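You operate a simulated robot arm through the tools that you are given. There is no shell and no other tool. Be economical: measure what you need, move in short steps, check, and stop when the job is done.

Carry out the task below with a simulated robot arm. There is one attempt and no reset: what you move stays moved.

TASK
Wipe the gauge table clean, then set the gauge on the silver block.
Fine: Wipe with the grey pad; measure the block, press the blue button beside the display, swing the arm aside; pad and block go back.
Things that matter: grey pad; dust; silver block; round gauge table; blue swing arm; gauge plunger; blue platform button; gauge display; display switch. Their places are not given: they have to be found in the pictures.

It is judged by the outcome, as a careful person would: the job done as asked, and still so three seconds after it is handed in. It fails if anything else is knocked over, pushed out of place, dropped, spilled or broken.

THE ROBOT
A 7-joint arm with a two-finger parallel gripper, fixed in place. Base frame: the origin is at the foot of the arm, x ahead of it, y to its left, z up. Lengths are in cm, angles in degrees, forces in N, time in s.
With the tool pointing down near the work surface it reaches from about 30 to 70 cm from the base axis. Its first joint turns from -66.0 to 66.0 degrees. Payload 1.57 kg.
Tool frame: the origin (TCP) lies between the finger pads and is the grasp point; the fingertips stand 3 cm ahead of it; z points along the fingers, y is the line along which they close. The gripper opens to 11 cm. The fingers are 2.4 cm wide and 1.2 cm thick; the gripper's body (4.8 by 11.2 cm) begins 7.8 cm behind the TCP.
Orientation is that of the tool frame in the base frame, as a unit quaternion [x, y, z, w]. With the fingers straight down and closing along the base's y, the tool's x points along the base's -x, its y along +y and its z along -z.

THE INTERFACE
- The arm moves only by the tool drive_tool. Its arguments are lists of equal length, an entry for each row: "offset": the shift along the tool's x, y, z in units of 50 mm (1.0 is 50 mm), a list of three; "angular": the turn, a rotation vector about the tool's x, y, z in units of 5 degrees (1.0 is 5 degrees), a list of three. In form: {"offset": [[dx, dy, dz], ...], "angular": [[rx, ry, rz], ...]}. A call has 1 to 20 rows; each row shifts and turns the commanded pose from where the row before left it, along the tool's axes as they then stand. "claw" is the finger opening in cm, from 0 to 11, set as the call begins (left out, the last holds). A call with a number of a shift or a turn outside -1 to 1 is refused whole. A row lasts 0.2 s, in which the tool goes at most 5 cm and 8.6 degrees; a call with a longer step from one row to the next is refused whole, and so is a gripper value outside its range. A pose out of reach is approached as far as the arm can. The call stops where the force on the tool passes 70 N (or 10 N more than at its start, if that is more) or the arm is blocked; 0.2 s more then pass. The fingers move at their own pace (about 10.8 cm/s each) and stop on an object; they squeeze with about 40 N. The grip force told is the motor's: it shows also when the fingers shut on nothing. Time passes only in rows, and 0.2 s behind the last, so rows that do not move let the fingers close. It gives the time, the measured TCP pose, the force on the tool (base axes), the opening and the grip force at its end, in the units of the frame above (readings bear some noise), and new pictures: "show" is both (left out), scene, wrist or none.
- Cameras (640 x 400 px; columns grow to the right, rows downward): "scene" is fixed at [17.26, -39.4, 140.46]; the picture's right is [0.73, -0.69, 0.00], its down [-0.38, -0.40, -0.83] and it looks along [0.57, 0.61, -0.55] (base axes); focal length 325 px, centre (320, 200). "wrist" rides on the gripper at [-3.6, 0, -8] in the tool frame; the picture's right is [0.00, -1.00, 0.00], its down [0.97, 0.00, -0.24] and it looks along [0.24, 0.00, 0.97] (tool axes); focal length 218 px, centre (320, 200).
- point_at(camera, pixels): for up to 12 pixels [column, row] of the newest picture of that camera ("zoom" is the newest enlarged one), the place [x, y, z] in the base frame of the surface seen there, good to about 0.2 cm. No time passes.
- close_up(camera, box): a new picture of the part [left, top, right, bottom] of that camera's present view, enlarged. No time passes.
- close_job(): hands the job in; it is judged then, once.

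Work in short steps. Measure before you move; look again where a grasp or a placing could have gone wrong, and mend it. You have 80 turns and 120 pictures in all, the two below and enlarged ones among them. Open the gripper and draw the arm clear of the work before you hand the job in, unless the task says otherwise; then end with one line.

The tools are called by a JSON object that holds its "name" and its "arguments". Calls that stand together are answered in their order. drive_tool: Moves the arm, as the interface text tells. Its arguments: {"type":"object","properties":{"offset":{"type":"array","items":{"type":"array","items":{"type":"number"}}},"angular":{"type":"array","items":{"type":"array","items":{"type":"number"}}},"claw":{"type":"number"},"show":{"type":"string","enum":["both","scene","wrist","none"]}},"required":["offset","angular"]} The other tools are called the same way: point_at (camera, pixels) gives the place of the surface under pixels of a picture; close_up (camera, box) takes an enlarged picture of a part of a camera's view; close_job () hands the job in.

At the start:

```text
t: 0.0
tcp_pos: [41.72, -9.46, 115.68]
tcp_rot: [0.0, 1.0, 0.001, 0.0]
force: [0.1, 0.0, 0.3]
grip_width: 10.99
finger_force: 0.0
```

scene: 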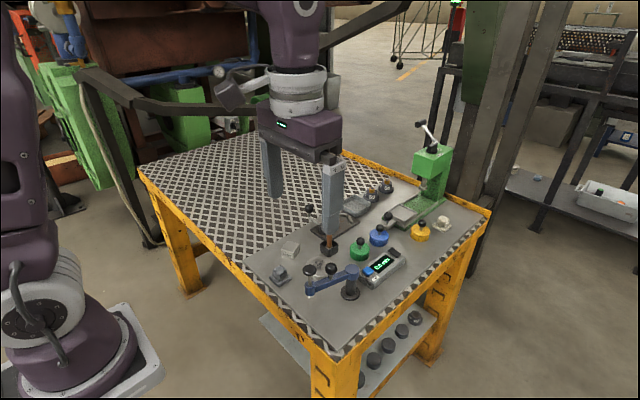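
wrist: 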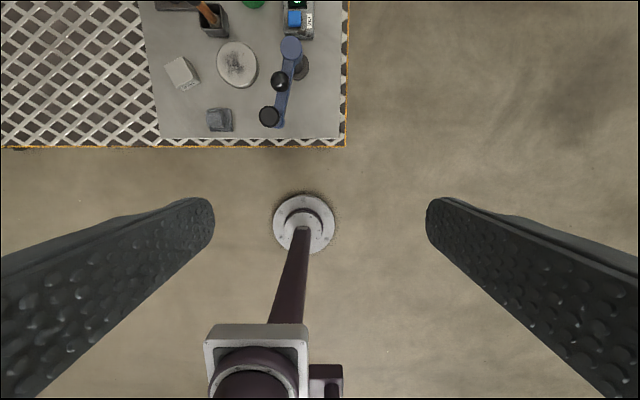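

The work area is small in both pictures, so I enlarge it before measuring.

{"name": "close_up", "arguments": {"camera": "scene", "box": [240, 200, 440, 325]}}

{"name": "close_up", "arguments": {"camera": "wrist", "box": [140, 0, 360, 150]}}

```text
3.20 times, centred on (340, 262) of scene
```

zoom: 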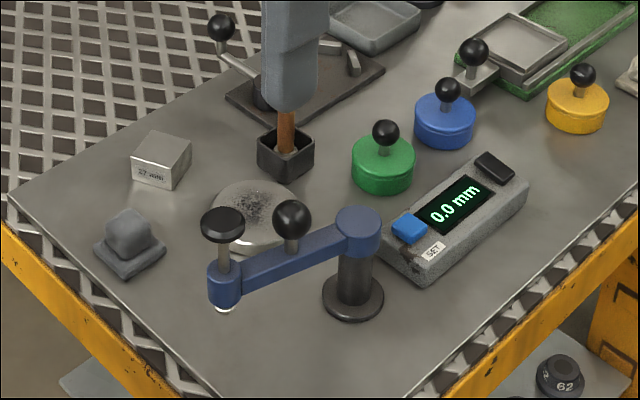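

```text
2.67 times, centred on (250, 75) of wrist
```

zoom: 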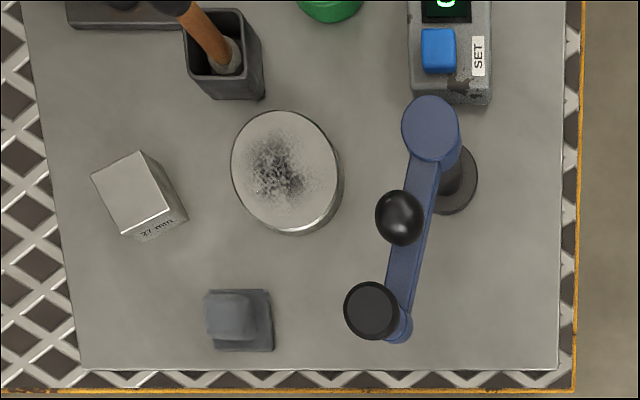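

The zoom shows the pad at (240,320), block (140,200), dusty disc (285,170), blue arm with pivot (430,130), knob (400,215), plunger (370,310) and the blue SET button (437,50). I measure these.

{"name": "point_at", "arguments": {"camera": "zoom", "pixels": [[232, 315], [262, 340], [130, 193], [285, 170], [233, 170], [338, 170], [285, 112], [285, 228], [430, 125], [400, 215], [370, 308], [437, 48]]}}

{"name": "point_at", "arguments": {"camera": "scene", "pixels": [[290, 247], [280, 270], [284, 281], [309, 270], [310, 285], [331, 268], [352, 268], [368, 270], [394, 252], [350, 290], [310, 293], [310, 296]]}}

{"name": "point_at", "arguments": {"camera": "zoom", "pixels": [[92, 176], [142, 152], [171, 210], [120, 234], [187, 218], [206, 291], [270, 289], [274, 350], [215, 350], [208, 295], [248, 292], [248, 335]]}}

```text
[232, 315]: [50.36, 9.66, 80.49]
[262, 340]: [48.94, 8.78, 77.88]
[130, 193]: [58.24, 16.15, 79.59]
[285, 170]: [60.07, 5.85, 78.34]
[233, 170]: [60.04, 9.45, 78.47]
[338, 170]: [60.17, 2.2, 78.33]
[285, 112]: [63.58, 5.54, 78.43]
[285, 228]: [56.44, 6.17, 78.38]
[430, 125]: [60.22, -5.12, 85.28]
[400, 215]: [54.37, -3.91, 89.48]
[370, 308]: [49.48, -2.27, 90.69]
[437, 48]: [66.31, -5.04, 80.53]
```

```text
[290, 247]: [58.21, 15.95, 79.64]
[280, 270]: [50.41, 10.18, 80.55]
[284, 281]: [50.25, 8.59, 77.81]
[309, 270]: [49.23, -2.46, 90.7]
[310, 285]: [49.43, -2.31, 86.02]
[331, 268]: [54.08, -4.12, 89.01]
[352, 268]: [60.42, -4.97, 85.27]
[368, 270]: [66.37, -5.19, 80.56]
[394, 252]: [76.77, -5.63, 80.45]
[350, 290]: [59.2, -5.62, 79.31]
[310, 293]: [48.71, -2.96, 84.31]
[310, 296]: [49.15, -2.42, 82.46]
```

```text
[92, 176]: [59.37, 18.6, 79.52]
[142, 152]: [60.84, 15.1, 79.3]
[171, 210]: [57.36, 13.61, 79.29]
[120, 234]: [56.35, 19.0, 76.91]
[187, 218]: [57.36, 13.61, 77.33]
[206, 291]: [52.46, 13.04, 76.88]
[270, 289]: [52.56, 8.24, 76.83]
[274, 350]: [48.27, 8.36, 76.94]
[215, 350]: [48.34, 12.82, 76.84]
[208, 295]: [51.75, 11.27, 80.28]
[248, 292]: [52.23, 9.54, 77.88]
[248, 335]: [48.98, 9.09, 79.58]
```

The pad is at about (50.4, 10.2), its handle top at z 80.5. I move above it and look again.

{"name": "drive_tool", "arguments": {"offset": [[-0.25, 0.65, 0.3], [-0.25, 0.65, 0.3], [-0.25, 0.65, 0.3], [-0.25, 0.65, 0.3], [-0.25, 0.65, 0.3], [-0.25, 0.65, 0.3], [0, 0, 0]], "angular": [[0, 0, 0], [0, 0, 0], [0, 0, 0], [0, 0, 0], [0, 0, 0], [0, 0, 0], [0, 0, 0]], "claw": 6}}

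{"name": "close_up", "arguments": {"camera": "scene", "box": [240, 200, 440, 325]}}

{"name": "close_up", "arguments": {"camera": "wrist", "box": [220, 0, 460, 150]}}

```text
t: 1.6
tcp_pos: [49.24, 9.91, 106.77]
tcp_rot: [0.0, 1.0, 0.0, 0.0]
force: [0.5, 0.3, 0.5]
grip_width: 6.0
finger_force: 0.0
```

scene: 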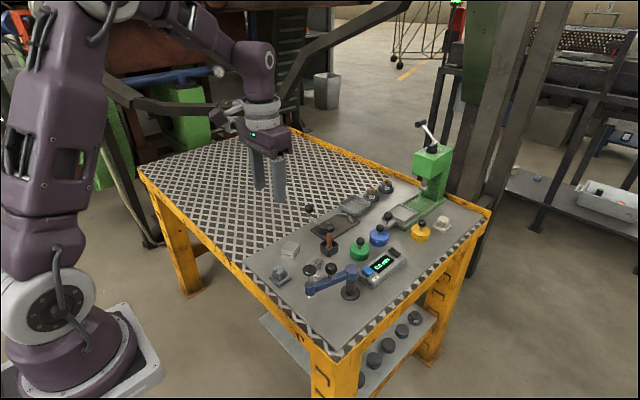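
wrist: 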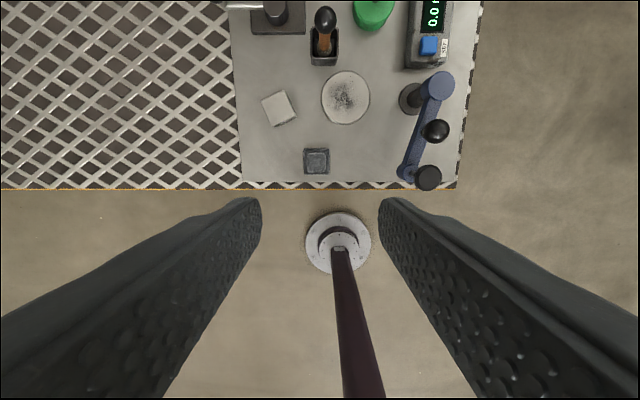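

```text
3.20 times, centred on (340, 262) of scene
```

zoom: 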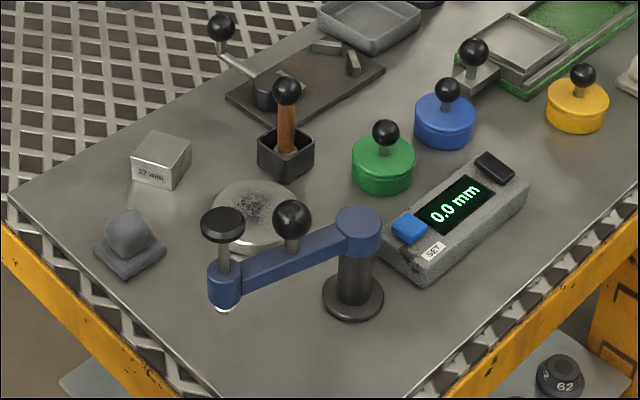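

```text
2.67 times, centred on (340, 75) of wrist
```

zoom: 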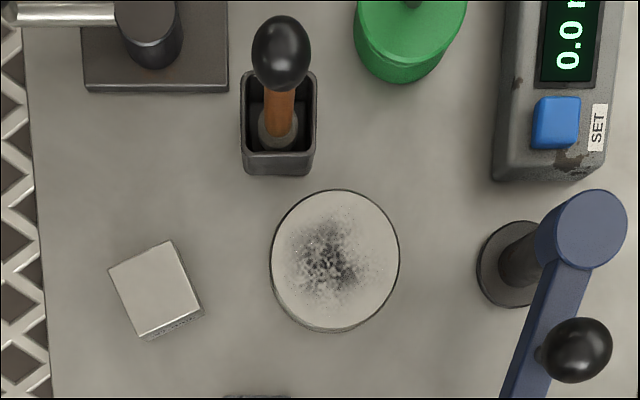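

I measure the knobbed brush in the pot at zoom (282,50), the block corners, and the pad in the wrist view.

{"name": "point_at", "arguments": {"camera": "zoom", "pixels": [[282, 50], [248, 160], [315, 160], [109, 268], [172, 241], [200, 301], [143, 335], [154, 288], [244, 80], [335, 260]]}}

{"name": "point_at", "arguments": {"camera": "wrist", "pixels": [[304, 149], [329, 149], [330, 173], [304, 174], [316, 160], [310, 160], [323, 160], [316, 153], [316, 168], [308, 160], [325, 160]]}}

{"name": "close_up", "arguments": {"camera": "wrist", "box": [260, 80, 372, 190]}}

```text
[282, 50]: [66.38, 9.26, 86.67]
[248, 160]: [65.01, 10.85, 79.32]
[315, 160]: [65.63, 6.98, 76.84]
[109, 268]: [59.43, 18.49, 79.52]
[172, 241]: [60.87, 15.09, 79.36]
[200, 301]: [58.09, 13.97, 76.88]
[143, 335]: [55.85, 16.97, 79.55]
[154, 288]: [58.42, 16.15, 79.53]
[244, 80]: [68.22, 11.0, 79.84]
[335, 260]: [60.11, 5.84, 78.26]
```

```text
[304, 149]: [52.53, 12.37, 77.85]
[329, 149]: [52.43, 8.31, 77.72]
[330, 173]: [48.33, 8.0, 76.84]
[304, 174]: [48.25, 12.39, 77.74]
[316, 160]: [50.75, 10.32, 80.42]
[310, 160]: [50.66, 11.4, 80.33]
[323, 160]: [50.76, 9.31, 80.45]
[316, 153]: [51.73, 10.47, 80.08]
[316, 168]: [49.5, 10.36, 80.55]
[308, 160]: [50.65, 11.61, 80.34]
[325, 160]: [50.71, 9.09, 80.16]
```

```text
3.64 times, centred on (316, 135) of wrist
```

zoom: 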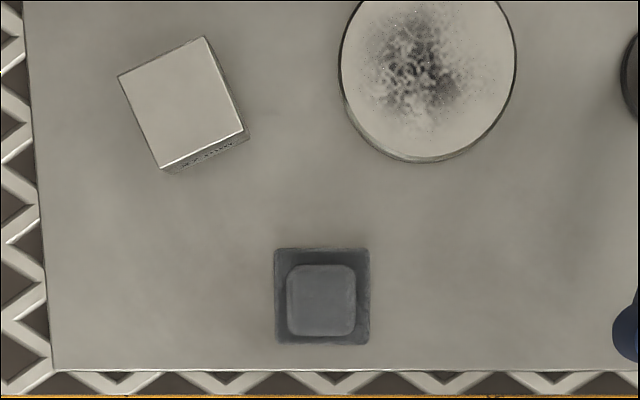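

Pad centre (50.4, 10.35), square to the axes, handle about 2.6 cm wide. I descend over it with the fingers open at 6.

{"name": "drive_tool", "arguments": {"offset": [[-0.25, 0.088, 0.7], [0, 0, 0.8], [0, 0, 0.8], [0, 0, 0.8], [0, 0, 0.8], [0, 0, 0.6], [0, 0, 0.4], [0, 0, 0.15], [0, 0, 0]], "angular": [[0, 0, 0], [0, 0, 0], [0, 0, 0], [0, 0, 0], [0, 0, 0], [0, 0, 0], [0, 0, 0], [0, 0, 0], [0, 0, 0]]}}

```text
t: 3.6
tcp_pos: [50.46, 10.59, 81.62]
tcp_rot: [0.0, 1.0, 0.001, 0.0]
force: [-0.8, 0.2, 0.6]
grip_width: 6.01
finger_force: 0.0
```

scene: 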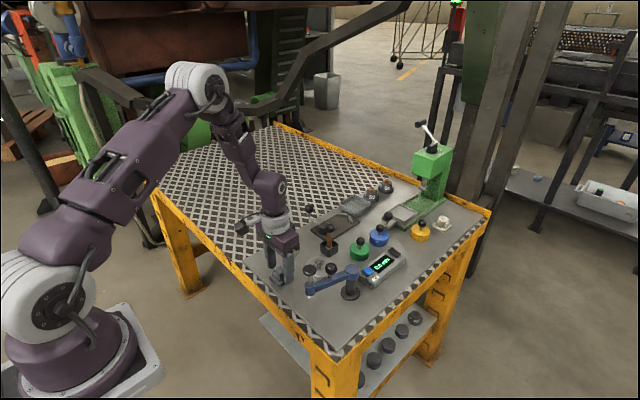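
wrist: 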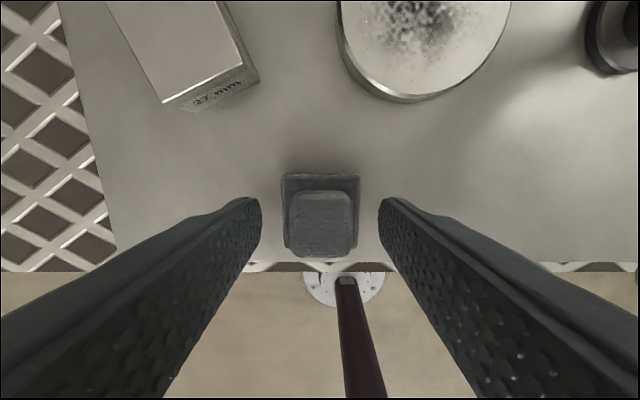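

Centred well; the fingers straddle the handle. I nudge slightly, close, and lift.

{"name": "drive_tool", "arguments": {"offset": [[0, -0.04, 0.05], [0, 0, 0]], "angular": [[0, 0, 0], [0, 0, 0]], "show": "none"}}

{"name": "drive_tool", "arguments": {"offset": [[0, 0, 0], [0, 0, 0], [0, 0, 0], [0, 0, 0]], "angular": [[0, 0, 0], [0, 0, 0], [0, 0, 0], [0, 0, 0]], "claw": 0, "show": "none"}}

{"name": "drive_tool", "arguments": {"offset": [[0, 0, -0.2], [0, 0, -0.4], [0, 0, -0.2], [0, 0, 0]], "angular": [[0, 0, 0], [0, 0, 0], [0, 0, 0], [0, 0, 0]]}}

```text
t: 4.2
tcp_pos: [50.36, 10.35, 81.4]
tcp_rot: [0.0, 1.0, 0.0, 0.0]
force: [0.0, -0.3, -0.8]
grip_width: 6.0
finger_force: 0.1
```

```text
t: 5.2
tcp_pos: [50.49, 10.28, 81.37]
tcp_rot: [0.0, 1.0, 0.0, 0.0]
force: [0.7, -0.1, 0.3]
grip_width: 2.9
finger_force: 38.9
```

```text
t: 6.2
tcp_pos: [50.37, 10.21, 85.33]
tcp_rot: [0.0, 1.0, 0.0, 0.0]
force: [-0.9, 0.0, 0.0]
grip_width: 2.89
finger_force: 38.8
```

scene: 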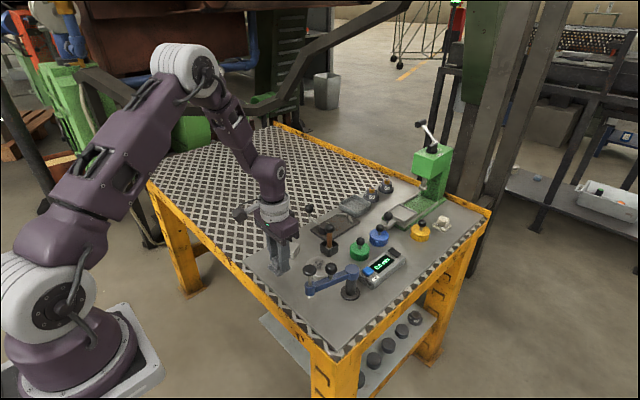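
wrist: 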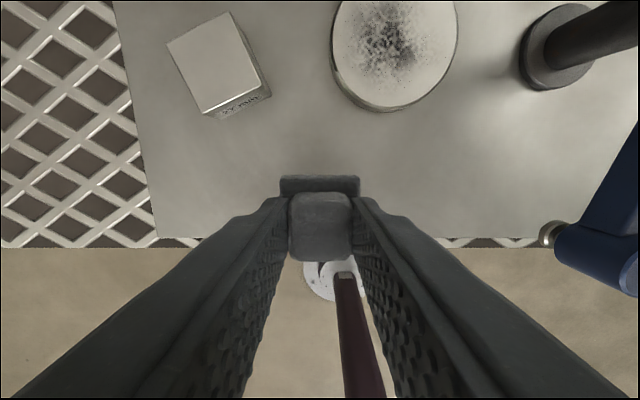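

The pad is held. I carry it over the disc at (60.05, 5.85), still above it.

{"name": "drive_tool", "arguments": {"offset": [[-0.65, -0.29, 0], [-0.65, -0.29, 0], [-0.6, -0.29, 0], [0, 0, 0.3], [0, 0, 0]], "angular": [[0, 0, 0], [0, 0, 0], [0, 0, 0], [0, 0, 0], [0, 0, 0]]}}

```text
t: 7.4
tcp_pos: [59.86, 6.03, 83.71]
tcp_rot: [0.0, 1.0, 0.0, -0.001]
force: [0.0, -0.5, -0.4]
grip_width: 2.89
finger_force: 38.4
```

scene: 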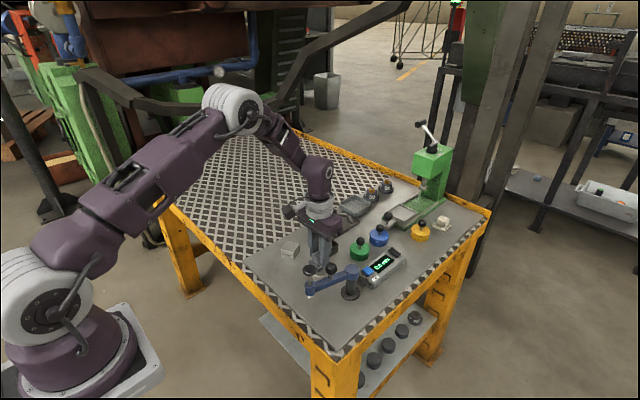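
wrist: 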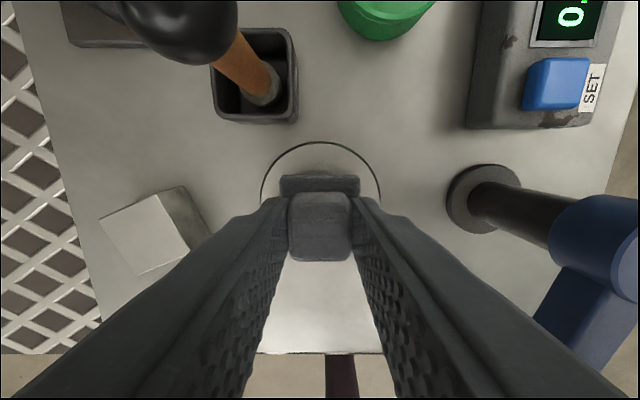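

Pad is over the disc; I lower in small steps until contact is felt.

{"name": "drive_tool", "arguments": {"offset": [[0, 0, 0.1], [0, 0, 0.05], [0, 0, 0]], "angular": [[0, 0, 0], [0, 0, 0], [0, 0, 0]], "show": "none"}}

{"name": "drive_tool", "arguments": {"offset": [[0, 0, 0.04], [0, 0, 0]], "angular": [[0, 0, 0], [0, 0, 0]], "show": "none"}}

```text
t: 8.2
tcp_pos: [60.01, 5.82, 82.88]
tcp_rot: [0.0, 1.0, 0.001, 0.0]
force: [-0.5, 0.8, -0.6]
grip_width: 2.91
finger_force: 38.6
```

```text
t: 8.8
tcp_pos: [60.01, 5.97, 82.77]
tcp_rot: [0.0, 1.0, 0.0, 0.0]
force: [-2.4, -0.6, 9.5]
grip_width: 2.88
finger_force: 38.3
```

Contact at about 9.5 N. I wipe in a zigzag over the disc.

{"name": "drive_tool", "arguments": {"offset": [[0.3, 0.3, 0], [0, -0.3, 0], [0, -0.3, 0], [-0.3, 0, 0], [0, 0.3, 0], [0, 0.3, 0], [-0.3, 0, 0], [0, -0.3, 0], [0, -0.3, 0], [0.3, 0.3, 0], [0.36, 0, 0], [-0.36, 0, 0], [-0.36, 0, 0], [0.36, 0, 0], [0, 0.36, 0], [0, -0.36, 0], [0, -0.36, 0], [0, 0.36, 0], [0, 0, -0.3], [0, 0, -0.3]], "angular": [[0, 0, 0], [0, 0, 0], [0, 0, 0], [0, 0, 0], [0, 0, 0], [0, 0, 0], [0, 0, 0], [0, 0, 0], [0, 0, 0], [0, 0, 0], [0, 0, 0], [0, 0, 0], [0, 0, 0], [0, 0, 0], [0, 0, 0], [0, 0, 0], [0, 0, 0], [0, 0, 0], [0, 0, 0], [0, 0, 0]]}}

{"name": "close_up", "arguments": {"camera": "scene", "box": [270, 230, 400, 310]}}

```text
t: 13.0
tcp_pos: [59.85, 6.03, 85.75]
tcp_rot: [0.0, 1.0, 0.0, 0.0]
force: [-0.1, -0.3, -0.6]
grip_width: 2.89
finger_force: 39.0
```

scene: 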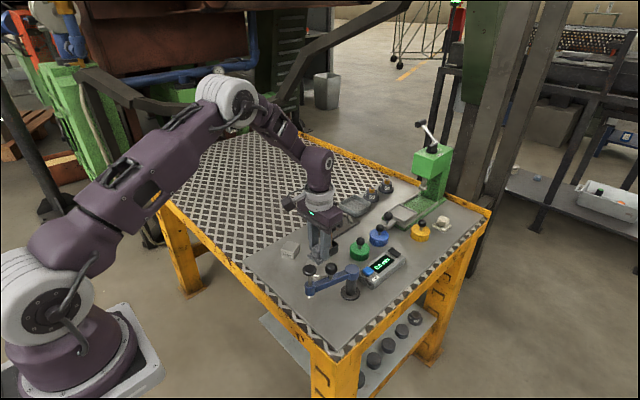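
wrist: 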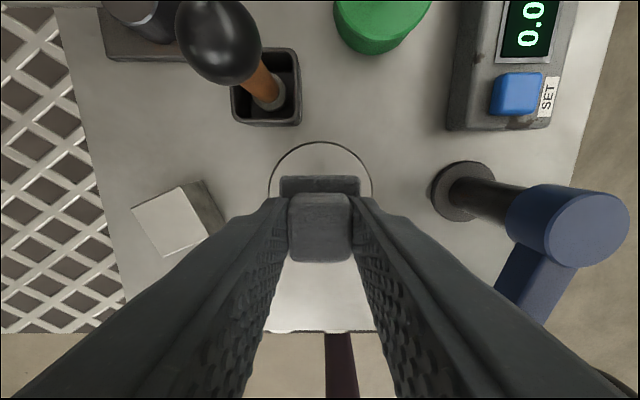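

```text
4.92 times, centred on (335, 270) of scene
```

zoom: 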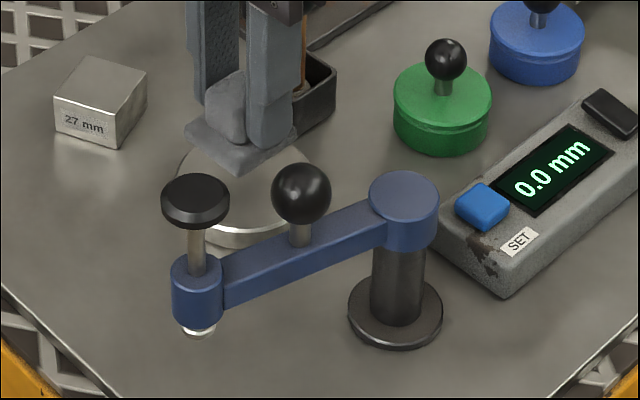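

The visible disc looks clean. I carry the pad to above its home and check the disc before setting it down.

{"name": "drive_tool", "arguments": {"offset": [[0.64, 0.29, 0], [0.64, 0.29, 0], [0.62, 0.29, 0], [0, 0, 0], [0, 0, 0]], "angular": [[0, 0, 0], [0, 0, 0], [0, 0, 0], [0, 0, 0], [0, 0, 0]], "show": "wrist"}}

{"name": "close_up", "arguments": {"camera": "wrist", "box": [300, 0, 500, 125]}}

```text
t: 14.2
tcp_pos: [50.47, 10.5, 85.73]
tcp_rot: [0.001, 1.0, -0.001, 0.0]
force: [0.0, -0.4, -0.5]
grip_width: 2.88
finger_force: 39.0
```

wrist: 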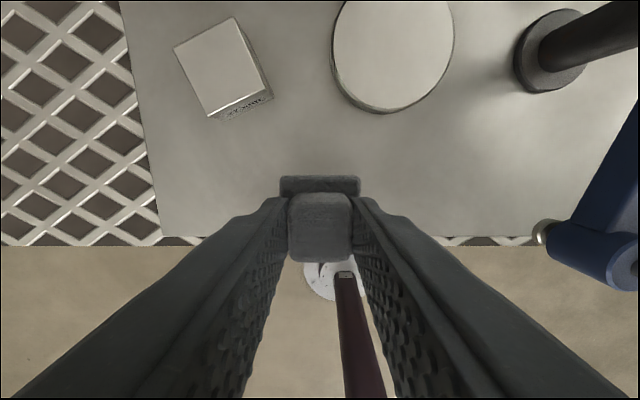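

```text
3.20 times, centred on (400, 62) of wrist
```

zoom: 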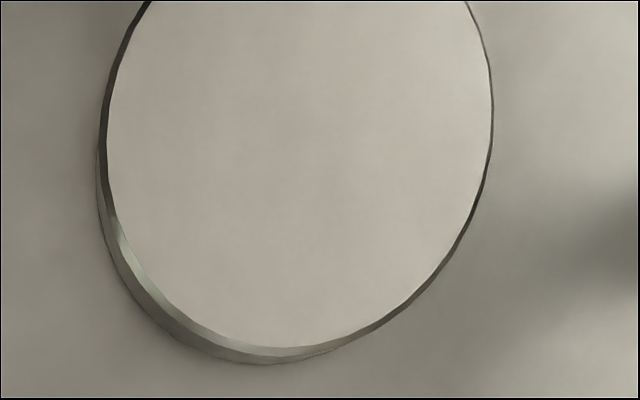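

The disc is clean. I lower the pad onto its spot and feel for contact.

{"name": "drive_tool", "arguments": {"offset": [[0, -0.02, 0.4], [0, 0, 0.3], [0, 0, 0.12], [0, 0, 0.05], [0, 0, 0]], "angular": [[0, 0, 0], [0, 0, 0], [0, 0, 0], [0, 0, 0], [0, 0, 0]], "show": "none"}}

```text
t: 15.4
tcp_pos: [50.46, 10.32, 81.39]
tcp_rot: [0.0, 1.0, -0.001, 0.0]
force: [-0.5, 0.1, -0.7]
grip_width: 2.89
finger_force: 38.9
```

Height matches the original. I release, rise, and turn -23° toward the block at (58.4, 16.05).

{"name": "drive_tool", "arguments": {"offset": [[0, 0, 0], [0, 0, 0], [0, 0, 0]], "angular": [[0, 0, 0], [0, 0, 0], [0, 0, 0]], "claw": 6, "show": "none"}}

{"name": "drive_tool", "arguments": {"offset": [[0, 0, -0.4], [0, 0, -0.8], [0, 0, -0.8], [0, 0, -0.5], [-0.5, 0.4, 0], [-0.5, 0.4, 0], [-0.3, 0.35, 0], [0, 0, 0], [0, 0, 0], [0, 0, 0], [0, 0, 0], [0, 0, 0], [0, 0, 0]], "angular": [[0, 0, 0], [0, 0, 0], [0, 0, 0], [0, 0, 0], [0, 0, 0], [0, 0, 0], [0, 0, 0], [0, 0, -0.92], [0, 0, -0.92], [0, 0, -0.92], [0, 0, -0.92], [0, 0, -0.92], [0, 0, 0]]}}

{"name": "close_up", "arguments": {"camera": "wrist", "box": [200, 40, 456, 200]}}

```text
t: 16.2
tcp_pos: [50.38, 10.28, 81.46]
tcp_rot: [0.0, 1.0, 0.0, 0.0]
force: [-0.3, 0.5, 0.1]
grip_width: 5.99
finger_force: 0.0
```

```text
t: 19.0
tcp_pos: [56.82, 16.04, 93.86]
tcp_rot: [-0.2, 0.98, 0.001, 0.001]
force: [0.2, -0.3, -0.1]
grip_width: 6.0
finger_force: 0.1
```

scene: 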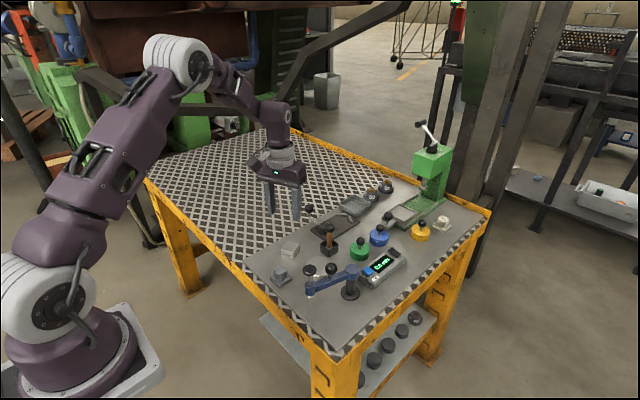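
wrist: 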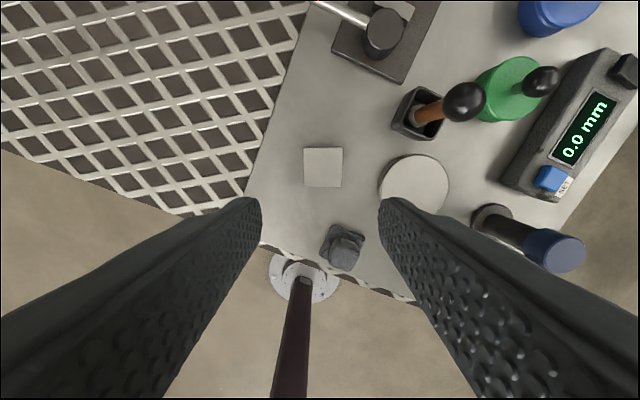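

```text
2.50 times, centred on (328, 120) of wrist
```

zoom: 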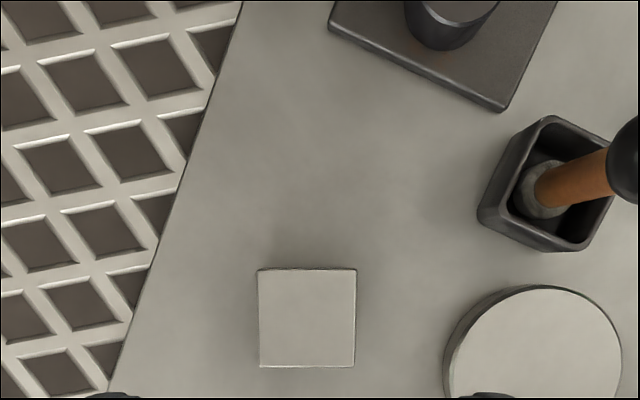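

The block looks square to the gripper now. I measure its corners exactly, and the pad.

{"name": "point_at", "arguments": {"camera": "zoom", "pixels": [[261, 272], [353, 272], [352, 363], [263, 363], [307, 318]]}}

{"name": "point_at", "arguments": {"camera": "wrist", "pixels": [[340, 226], [364, 235], [323, 260], [349, 245]]}}

```text
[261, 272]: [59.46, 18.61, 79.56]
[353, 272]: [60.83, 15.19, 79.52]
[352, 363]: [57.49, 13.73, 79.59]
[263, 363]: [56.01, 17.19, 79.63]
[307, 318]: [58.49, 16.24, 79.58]
```

```text
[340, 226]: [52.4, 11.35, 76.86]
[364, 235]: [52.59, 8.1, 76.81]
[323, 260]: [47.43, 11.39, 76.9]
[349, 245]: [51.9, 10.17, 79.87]
```

Block centre (58.45, 16.18). I correct and descend to TCP z 80.4.

{"name": "drive_tool", "arguments": {"offset": [[-0.31, -0.1, 0.2], [0, 0, 0.7], [0, 0, 0.7], [0, 0, 0.6], [0, 0, 0.3], [0, 0, 0.19], [0, 0, 0]], "angular": [[0, 0, 0], [0, 0, 0], [0, 0, 0], [0, 0, 0], [0, 0, 0], [0, 0, 0], [0, 0, 0]], "show": "wrist"}}

```text
t: 20.6
tcp_pos: [58.7, 16.02, 80.35]
tcp_rot: [-0.199, 0.98, 0.0, 0.0]
force: [-1.3, 0.0, -0.5]
grip_width: 5.97
finger_force: 0.0
```

wrist: 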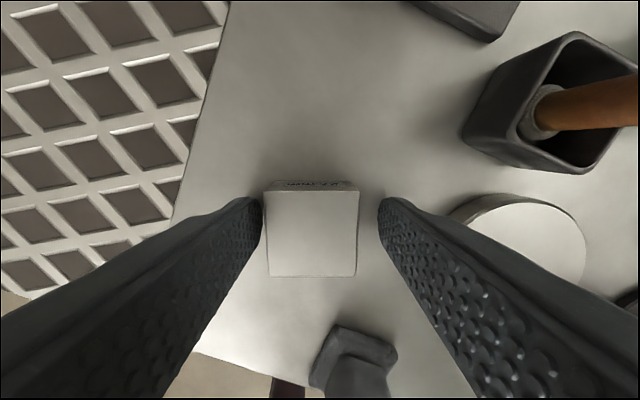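

Block is about 0.35 cm toward the left finger; I shift by 0.3 cm, close, and lift.

{"name": "drive_tool", "arguments": {"offset": [[0, 0.065, 0], [0, 0, 0]], "angular": [[0, 0, 0], [0, 0, 0]], "show": "wrist"}}

{"name": "drive_tool", "arguments": {"offset": [[0, 0, 0], [0, 0, 0], [0, 0, 0], [0, 0, 0]], "angular": [[0, 0, 0], [0, 0, 0], [0, 0, 0], [0, 0, 0]], "claw": 0, "show": "wrist"}}

```text
t: 21.2
tcp_pos: [58.51, 16.2, 80.51]
tcp_rot: [-0.2, 0.98, 0.0, 0.0]
force: [-0.5, -0.1, 0.9]
grip_width: 5.97
finger_force: 0.0
```

wrist: 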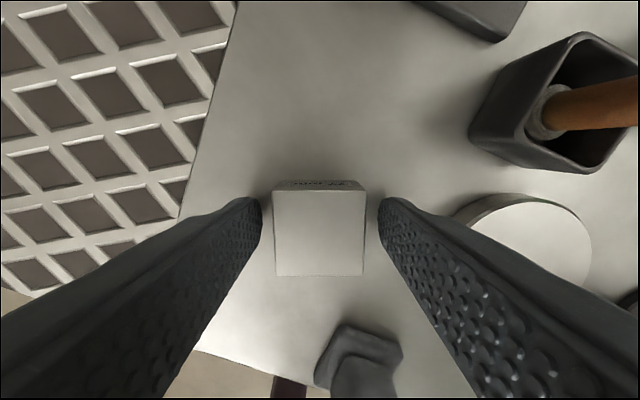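

```text
t: 22.2
tcp_pos: [58.44, 16.35, 80.49]
tcp_rot: [-0.2, 0.98, 0.0, 0.0]
force: [-0.7, 0.8, 0.9]
grip_width: 3.94
finger_force: 39.8
```

wrist: 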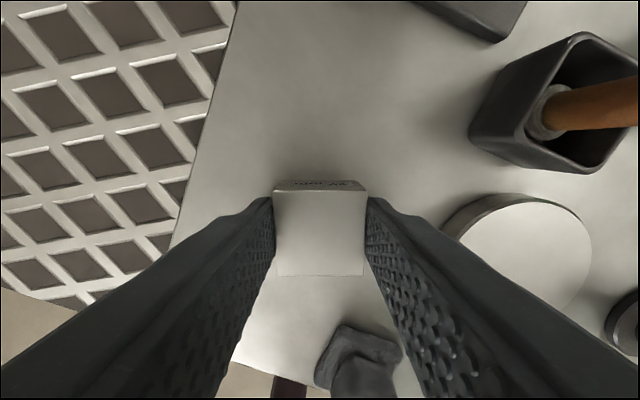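

Block gripped at 3.94 cm width. I lift, carry it over the disc (60.05, 5.9), and look.

{"name": "drive_tool", "arguments": {"offset": [[0, 0, -0.3], [0, 0, -0.4], [0.13, -0.5, 0], [0.13, -0.5, 0], [0.13, -0.5, 0], [0.125, -0.52, 0], [0, 0, 0], [0, 0, 0]], "angular": [[0, 0, 0], [0, 0, 0], [0, 0, 0], [0, 0, 0], [0, 0, 0], [0, 0, 0], [0, 0, 0], [0, 0, 0]]}}

```text
t: 24.0
tcp_pos: [59.94, 6.2, 83.91]
tcp_rot: [-0.199, 0.98, 0.0, 0.0]
force: [0.4, -0.2, -3.3]
grip_width: 3.96
finger_force: 40.2
```

scene: 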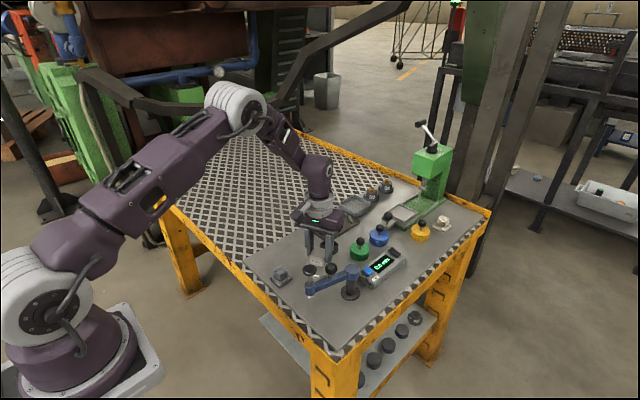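
wrist: 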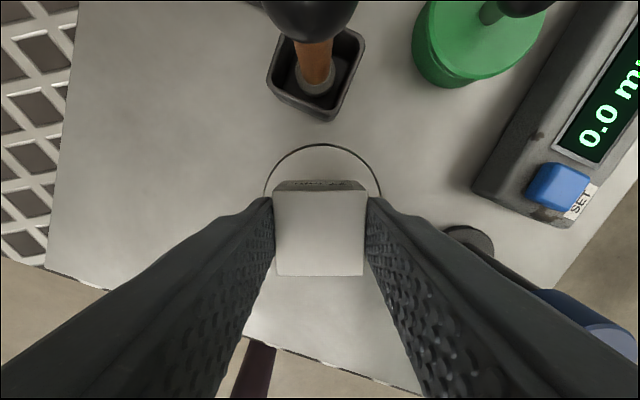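

Centred on the disc. I lower it to rest (TCP about 81.95).

{"name": "drive_tool", "arguments": {"offset": [[0, -0.03, 0.2], [0, 0, 0.13], [0, 0, 0.05], [0, 0, 0]], "angular": [[0, 0, 0], [0, 0, 0], [0, 0, 0], [0, 0, 0]], "show": "none"}}

```text
t: 25.0
tcp_pos: [59.98, 6.03, 82.17]
tcp_rot: [-0.199, 0.98, 0.0, 0.001]
force: [-0.1, -0.2, -3.6]
grip_width: 3.94
finger_force: 39.9
```

{"name": "drive_tool", "arguments": {"offset": [[0, 0, 0.03], [0, 0, 0.015], [0, 0, 0]], "angular": [[0, 0, 0], [0, 0, 0], [0, 0, 0]], "show": "none"}}

```text
t: 25.8
tcp_pos: [59.97, 6.04, 81.98]
tcp_rot: [-0.2, 0.98, 0.0, 0.001]
force: [-8.7, 0.3, 28.2]
grip_width: 3.92
finger_force: 40.1
```

Block is seated (28 N down). I ease off, open, and rise straight up.

{"name": "drive_tool", "arguments": {"offset": [[0, 0, -0.02], [0, 0, 0]], "angular": [[0, 0, 0], [0, 0, 0]], "show": "none"}}

{"name": "drive_tool", "arguments": {"offset": [[0, 0, 0], [0, 0, 0], [0, 0, -0.3], [0, 0, -0.7], [0, 0, -0.9], [0, 0, -0.9], [0, 0, -0.4], [0, 0, 0], [0, 0, 0], [0, 0, 0], [0, 0, 0], [0, 0, 0], [0, 0, 0]], "angular": [[0, 0, 0], [0, 0, 0], [0, 0, 0], [0, 0, 0], [0, 0, 0], [0, 0, 0], [0, 0, 0], [0, 0, 0.92], [0, 0, 0.92], [0, 0, 0.92], [0, 0, 0.92], [0, 0, 0.92], [0, 0, 0]], "claw": 6}}

{"name": "close_up", "arguments": {"camera": "scene", "box": [260, 220, 420, 320]}}

```text
t: 26.4
tcp_pos: [60.05, 6.03, 81.92]
tcp_rot: [-0.2, 0.98, 0.0, 0.001]
force: [1.1, 2.8, 8.6]
grip_width: 3.93
finger_force: 40.3
```

```text
t: 29.2
tcp_pos: [60.13, 5.92, 98.01]
tcp_rot: [0.001, 1.0, 0.0, -0.001]
force: [0.8, 0.0, 0.0]
grip_width: 5.99
finger_force: 0.1
```

scene: 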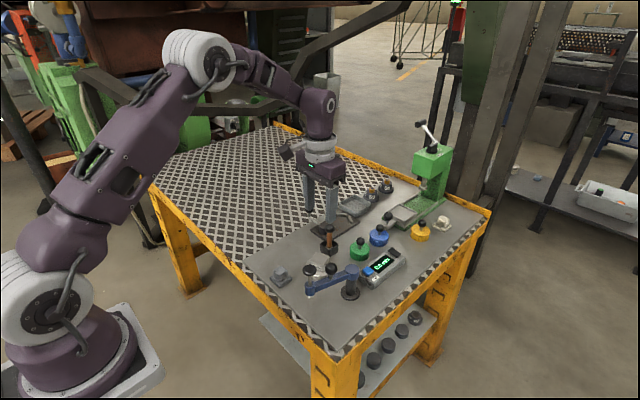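
wrist: 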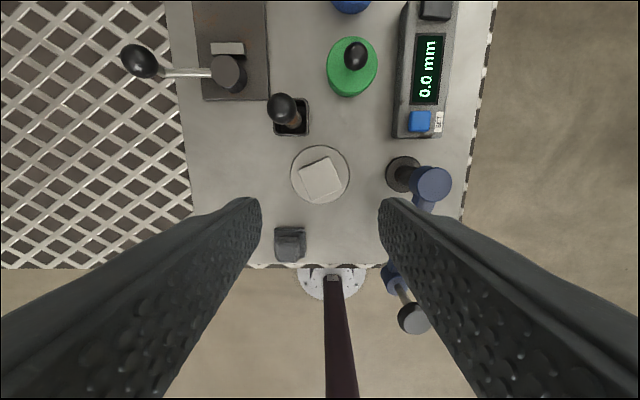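

```text
4.00 times, centred on (340, 270) of scene
```

zoom: 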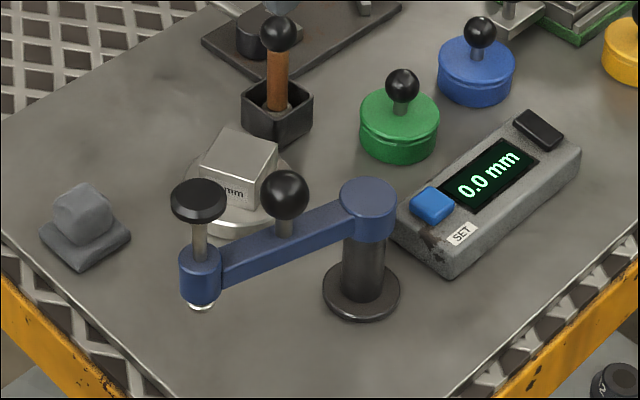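

Block rests on the disc. Now I measure the knob ball (285,195), plunger and arm in this zoom, and the block.

{"name": "point_at", "arguments": {"camera": "zoom", "pixels": [[284, 172], [284, 195], [264, 195], [306, 195], [284, 215], [284, 232], [250, 160], [198, 195], [200, 305], [366, 195], [432, 203], [478, 175]]}}

{"name": "point_at", "arguments": {"camera": "wrist", "pixels": [[320, 178], [299, 168], [330, 158], [343, 187], [311, 200], [290, 236], [420, 120], [433, 180]]}}

```text
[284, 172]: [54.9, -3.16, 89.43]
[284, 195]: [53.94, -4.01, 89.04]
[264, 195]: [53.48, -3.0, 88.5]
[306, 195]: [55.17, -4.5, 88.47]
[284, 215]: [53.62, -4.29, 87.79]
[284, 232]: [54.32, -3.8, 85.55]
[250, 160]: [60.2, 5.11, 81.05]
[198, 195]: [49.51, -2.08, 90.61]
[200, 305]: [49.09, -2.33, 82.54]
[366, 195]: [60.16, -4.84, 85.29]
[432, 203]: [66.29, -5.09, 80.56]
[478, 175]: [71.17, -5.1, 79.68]
```

```text
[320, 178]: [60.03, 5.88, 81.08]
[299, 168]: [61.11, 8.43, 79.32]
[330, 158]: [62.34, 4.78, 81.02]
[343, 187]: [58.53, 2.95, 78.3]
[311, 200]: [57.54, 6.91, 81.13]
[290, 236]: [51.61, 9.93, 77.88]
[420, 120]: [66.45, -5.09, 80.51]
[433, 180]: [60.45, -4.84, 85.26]
```

Ball centre ≈ (54.45, -3.55, 88.4), radius ~1.15. I move above it, opening at 5, and check alignment in the wrist picture.

{"name": "drive_tool", "arguments": {"offset": [[0.38, -0.63, 0], [0.38, -0.63, 0], [0.37, -0.64, 0], [0, 0, 0.3], [0, 0, 0], [0, 0, 0]], "angular": [[0, 0, 0], [0, 0, 0], [0, 0, 0], [0, 0, 0], [0, 0, 0], [0, 0, 0]], "claw": 5}}

```text
t: 30.6
tcp_pos: [54.48, -3.49, 96.71]
tcp_rot: [0.0, 1.0, 0.0, 0.0]
force: [0.8, -0.2, 0.0]
grip_width: 5.0
finger_force: 0.0
```

scene: 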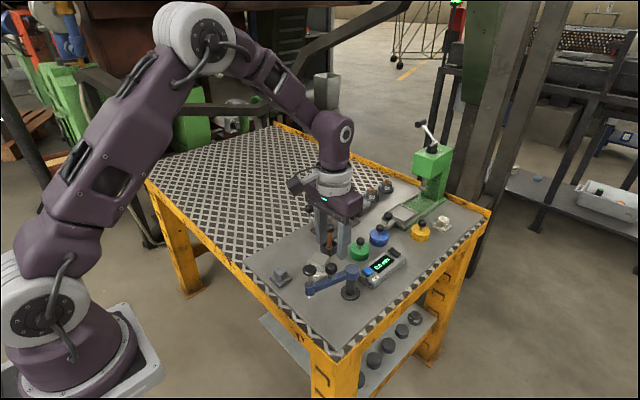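
wrist: 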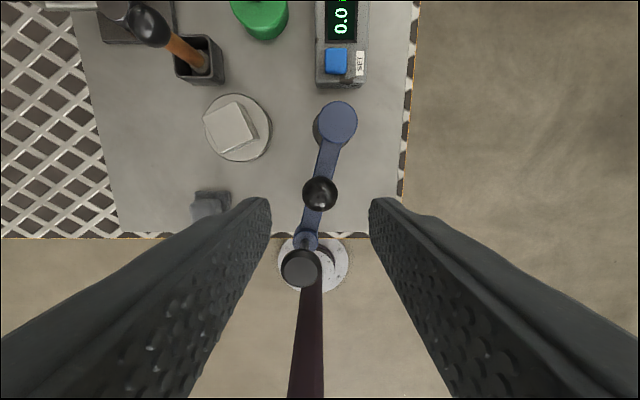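

Ball is centred laterally. I turn +14° to square with the arm and descend to TCP z 89.2, then close gently on the ball.

{"name": "drive_tool", "arguments": {"offset": [[0, 0, 0], [0, 0, 0], [0, 0, 0], [0, 0, 0.5], [0, 0, 0.5], [0, 0, 0.3], [0, 0, 0.2], [0, 0, 0]], "angular": [[0, 0, 1], [0, 0, 1], [0, 0, 0.8], [0, 0, 0], [0, 0, 0], [0, 0, 0], [0, 0, 0], [0, 0, 0]]}}

{"name": "close_up", "arguments": {"camera": "scene", "box": [260, 220, 420, 320]}}

```text
t: 32.4
tcp_pos: [54.46, -3.54, 89.14]
tcp_rot: [0.121, 0.993, 0.0, 0.0]
force: [0.2, -0.4, 0.1]
grip_width: 5.01
finger_force: 0.0
```

scene: 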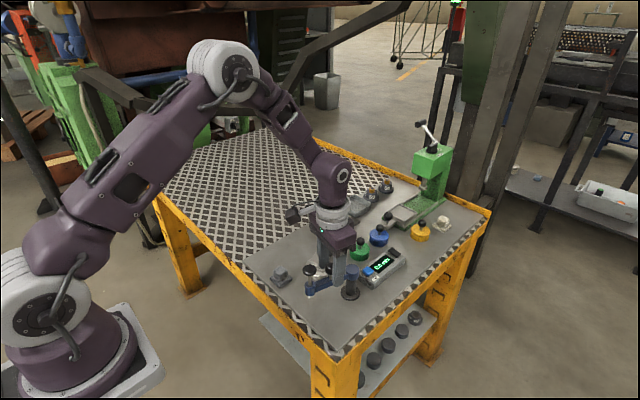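
wrist: 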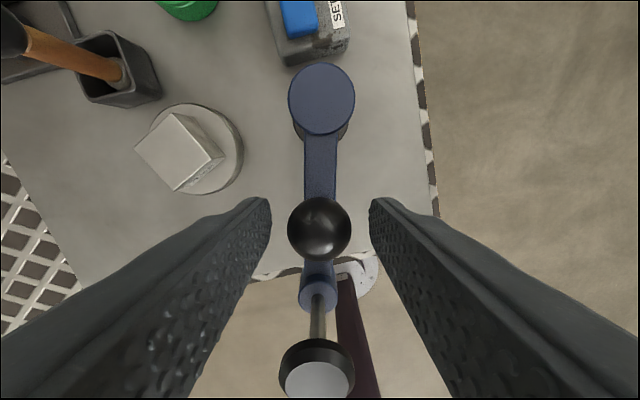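

```text
4.00 times, centred on (340, 270) of scene
```

zoom: 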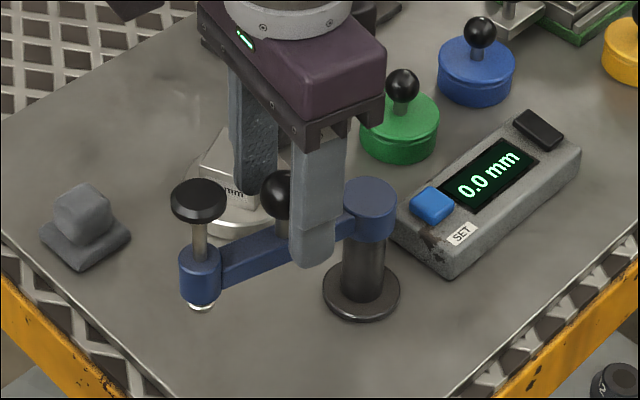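

Well aligned. I close on the ball and check.

{"name": "drive_tool", "arguments": {"offset": [[0, 0, 0], [0, 0, 0], [0, 0, 0], [0, 0, 0]], "angular": [[0, 0, 0], [0, 0, 0], [0, 0, 0], [0, 0, 0]], "claw": 0, "show": "none"}}

{"name": "drive_tool", "arguments": {"offset": [[-0.0045, 0.1032, 0], [-0.0045, 0.1032, 0], [-0.0045, 0.1032, 0], [-0.0045, 0.1032, 0], [0, 0, 0]], "angular": [[0, 0, 1], [0, 0, 1], [0, 0, 1], [0, 0, 1], [0, 0, 0]]}}

{"name": "close_up", "arguments": {"camera": "scene", "box": [260, 220, 420, 320]}}

```text
t: 33.4
tcp_pos: [54.38, -3.48, 89.06]
tcp_rot: [0.122, 0.992, 0.0, 0.0]
force: [0.5, 1.7, -4.6]
grip_width: 2.71
finger_force: 38.2
```

```text
t: 34.6
tcp_pos: [55.18, -1.65, 89.03]
tcp_rot: [0.294, 0.956, 0.0, 0.0]
force: [1.7, -2.6, 5.6]
grip_width: 2.72
finger_force: 38.2
```

scene: 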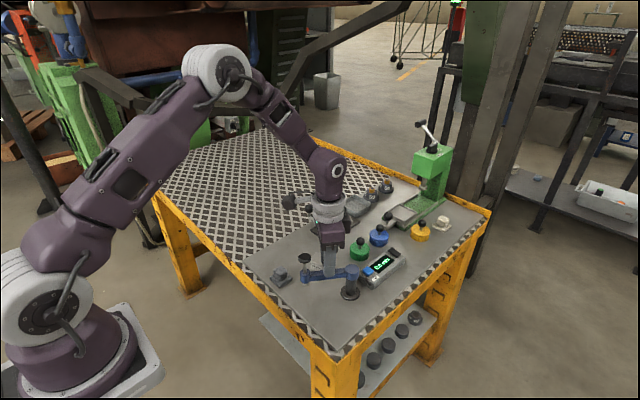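
wrist: 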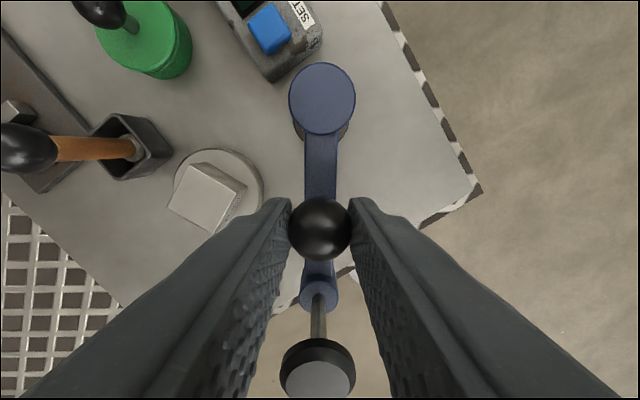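

```text
4.00 times, centred on (340, 270) of scene
```

zoom: 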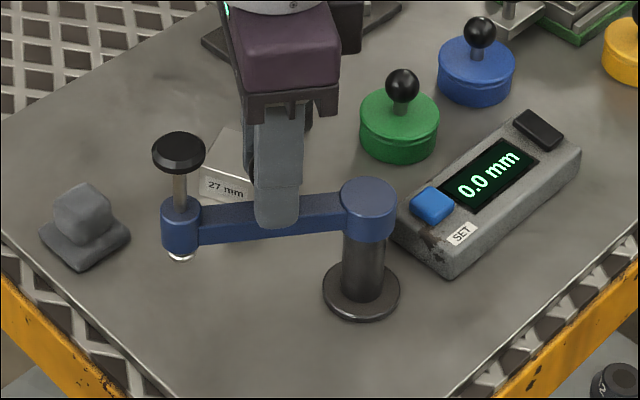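

The arm turns with the gripper at low force. I continue the arc 10 more steps.

{"name": "drive_tool", "arguments": {"offset": [[-0.0045, 0.1032, 0], [-0.0045, 0.1032, 0], [-0.0045, 0.1032, 0], [-0.0045, 0.1032, 0], [-0.0045, 0.1032, 0], [-0.0045, 0.1032, 0], [-0.0045, 0.1032, 0], [-0.0045, 0.1032, 0], [-0.0045, 0.1032, 0], [-0.0045, 0.1032, 0], [0, 0, 0]], "angular": [[0, 0, 1], [0, 0, 1], [0, 0, 1], [0, 0, 1], [0, 0, 1], [0, 0, 1], [0, 0, 1], [0, 0, 1], [0, 0, 1], [0, 0, 1], [0, 0, 0]]}}

{"name": "close_up", "arguments": {"camera": "scene", "box": [260, 220, 420, 320]}}

```text
t: 37.0
tcp_pos: [59.76, 0.87, 88.98]
tcp_rot: [0.669, 0.743, 0.001, 0.001]
force: [2.5, -11.6, 29.3]
grip_width: 2.76
finger_force: 37.5
```

scene: 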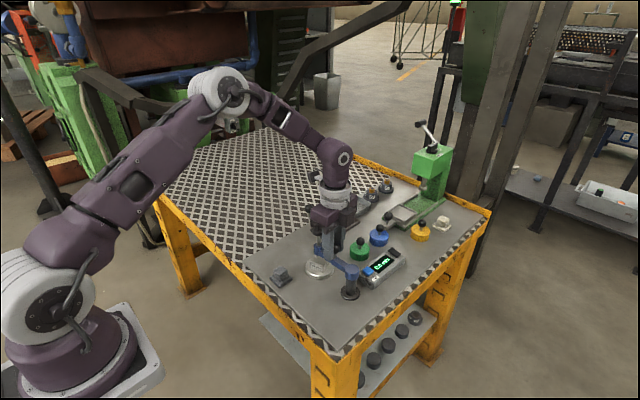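
wrist: 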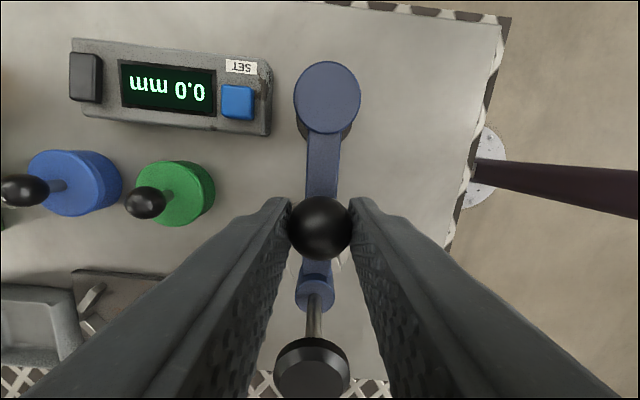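

```text
4.00 times, centred on (340, 270) of scene
```

zoom: 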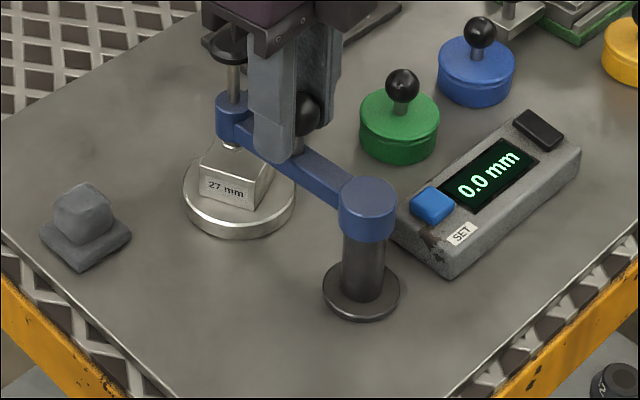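

The plunger is over the block, about 4° short of its centre. I add that, then open slightly to release the ball.

{"name": "drive_tool", "arguments": {"offset": [[-0.0045, 0.09, -0.02], [0, 0, 0]], "angular": [[0, 0, 0.8], [0, 0, 0]], "show": "none"}}

{"name": "drive_tool", "arguments": {"offset": [[0, 0, 0], [0, 0, 0], [0, 0, 0], [0, 0, -0.4], [0, 0, -0.8], [0, 0, -0.8], [0, 0, -0.3], [0, 0, 0]], "angular": [[0, 0, 0], [0, 0, 0], [0, 0, 0], [0, 0, 0], [0, 0, 0], [0, 0, 0], [0, 0, 0], [0, 0, 0]], "claw": 5}}

{"name": "close_up", "arguments": {"camera": "scene", "box": [260, 220, 420, 320]}}

```text
t: 37.6
tcp_pos: [59.99, 0.89, 88.96]
tcp_rot: [0.695, 0.719, -0.001, -0.001]
force: [-4.4, -13.6, 24.1]
grip_width: 2.72
finger_force: 38.1
```

```text
t: 39.4
tcp_pos: [60.28, 0.86, 100.62]
tcp_rot: [0.694, 0.72, 0.0, -0.001]
force: [-0.7, -0.3, 0.6]
grip_width: 5.01
finger_force: 0.0
```

scene: 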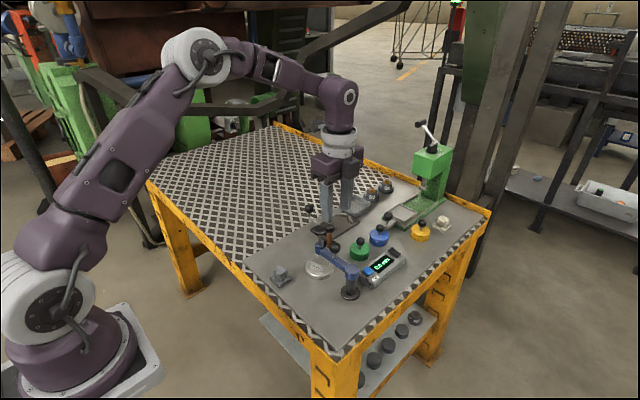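
wrist: 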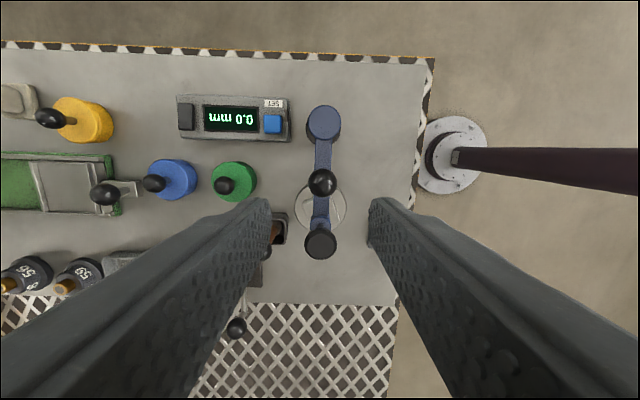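

```text
4.00 times, centred on (340, 270) of scene
```

zoom: 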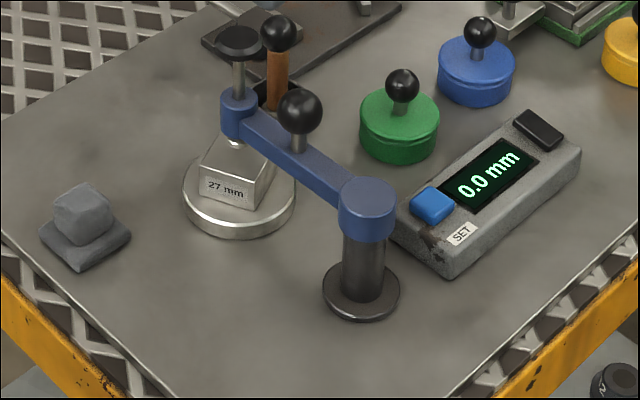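

The arm is over the block and the display still reads 0.0. I measure the plunger cap for the press.

{"name": "point_at", "arguments": {"camera": "zoom", "pixels": [[238, 40], [218, 42], [260, 42], [238, 30], [238, 142], [225, 165], [278, 32]]}}

{"name": "point_at", "arguments": {"camera": "wrist", "pixels": [[320, 245], [322, 183], [324, 122]]}}

```text
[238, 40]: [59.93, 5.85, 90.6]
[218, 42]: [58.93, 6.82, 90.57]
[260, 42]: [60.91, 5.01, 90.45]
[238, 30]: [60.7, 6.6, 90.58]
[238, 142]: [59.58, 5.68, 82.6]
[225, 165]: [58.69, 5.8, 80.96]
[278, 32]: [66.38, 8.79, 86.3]
```

```text
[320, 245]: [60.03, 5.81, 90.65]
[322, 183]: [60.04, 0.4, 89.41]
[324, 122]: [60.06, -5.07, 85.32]
```

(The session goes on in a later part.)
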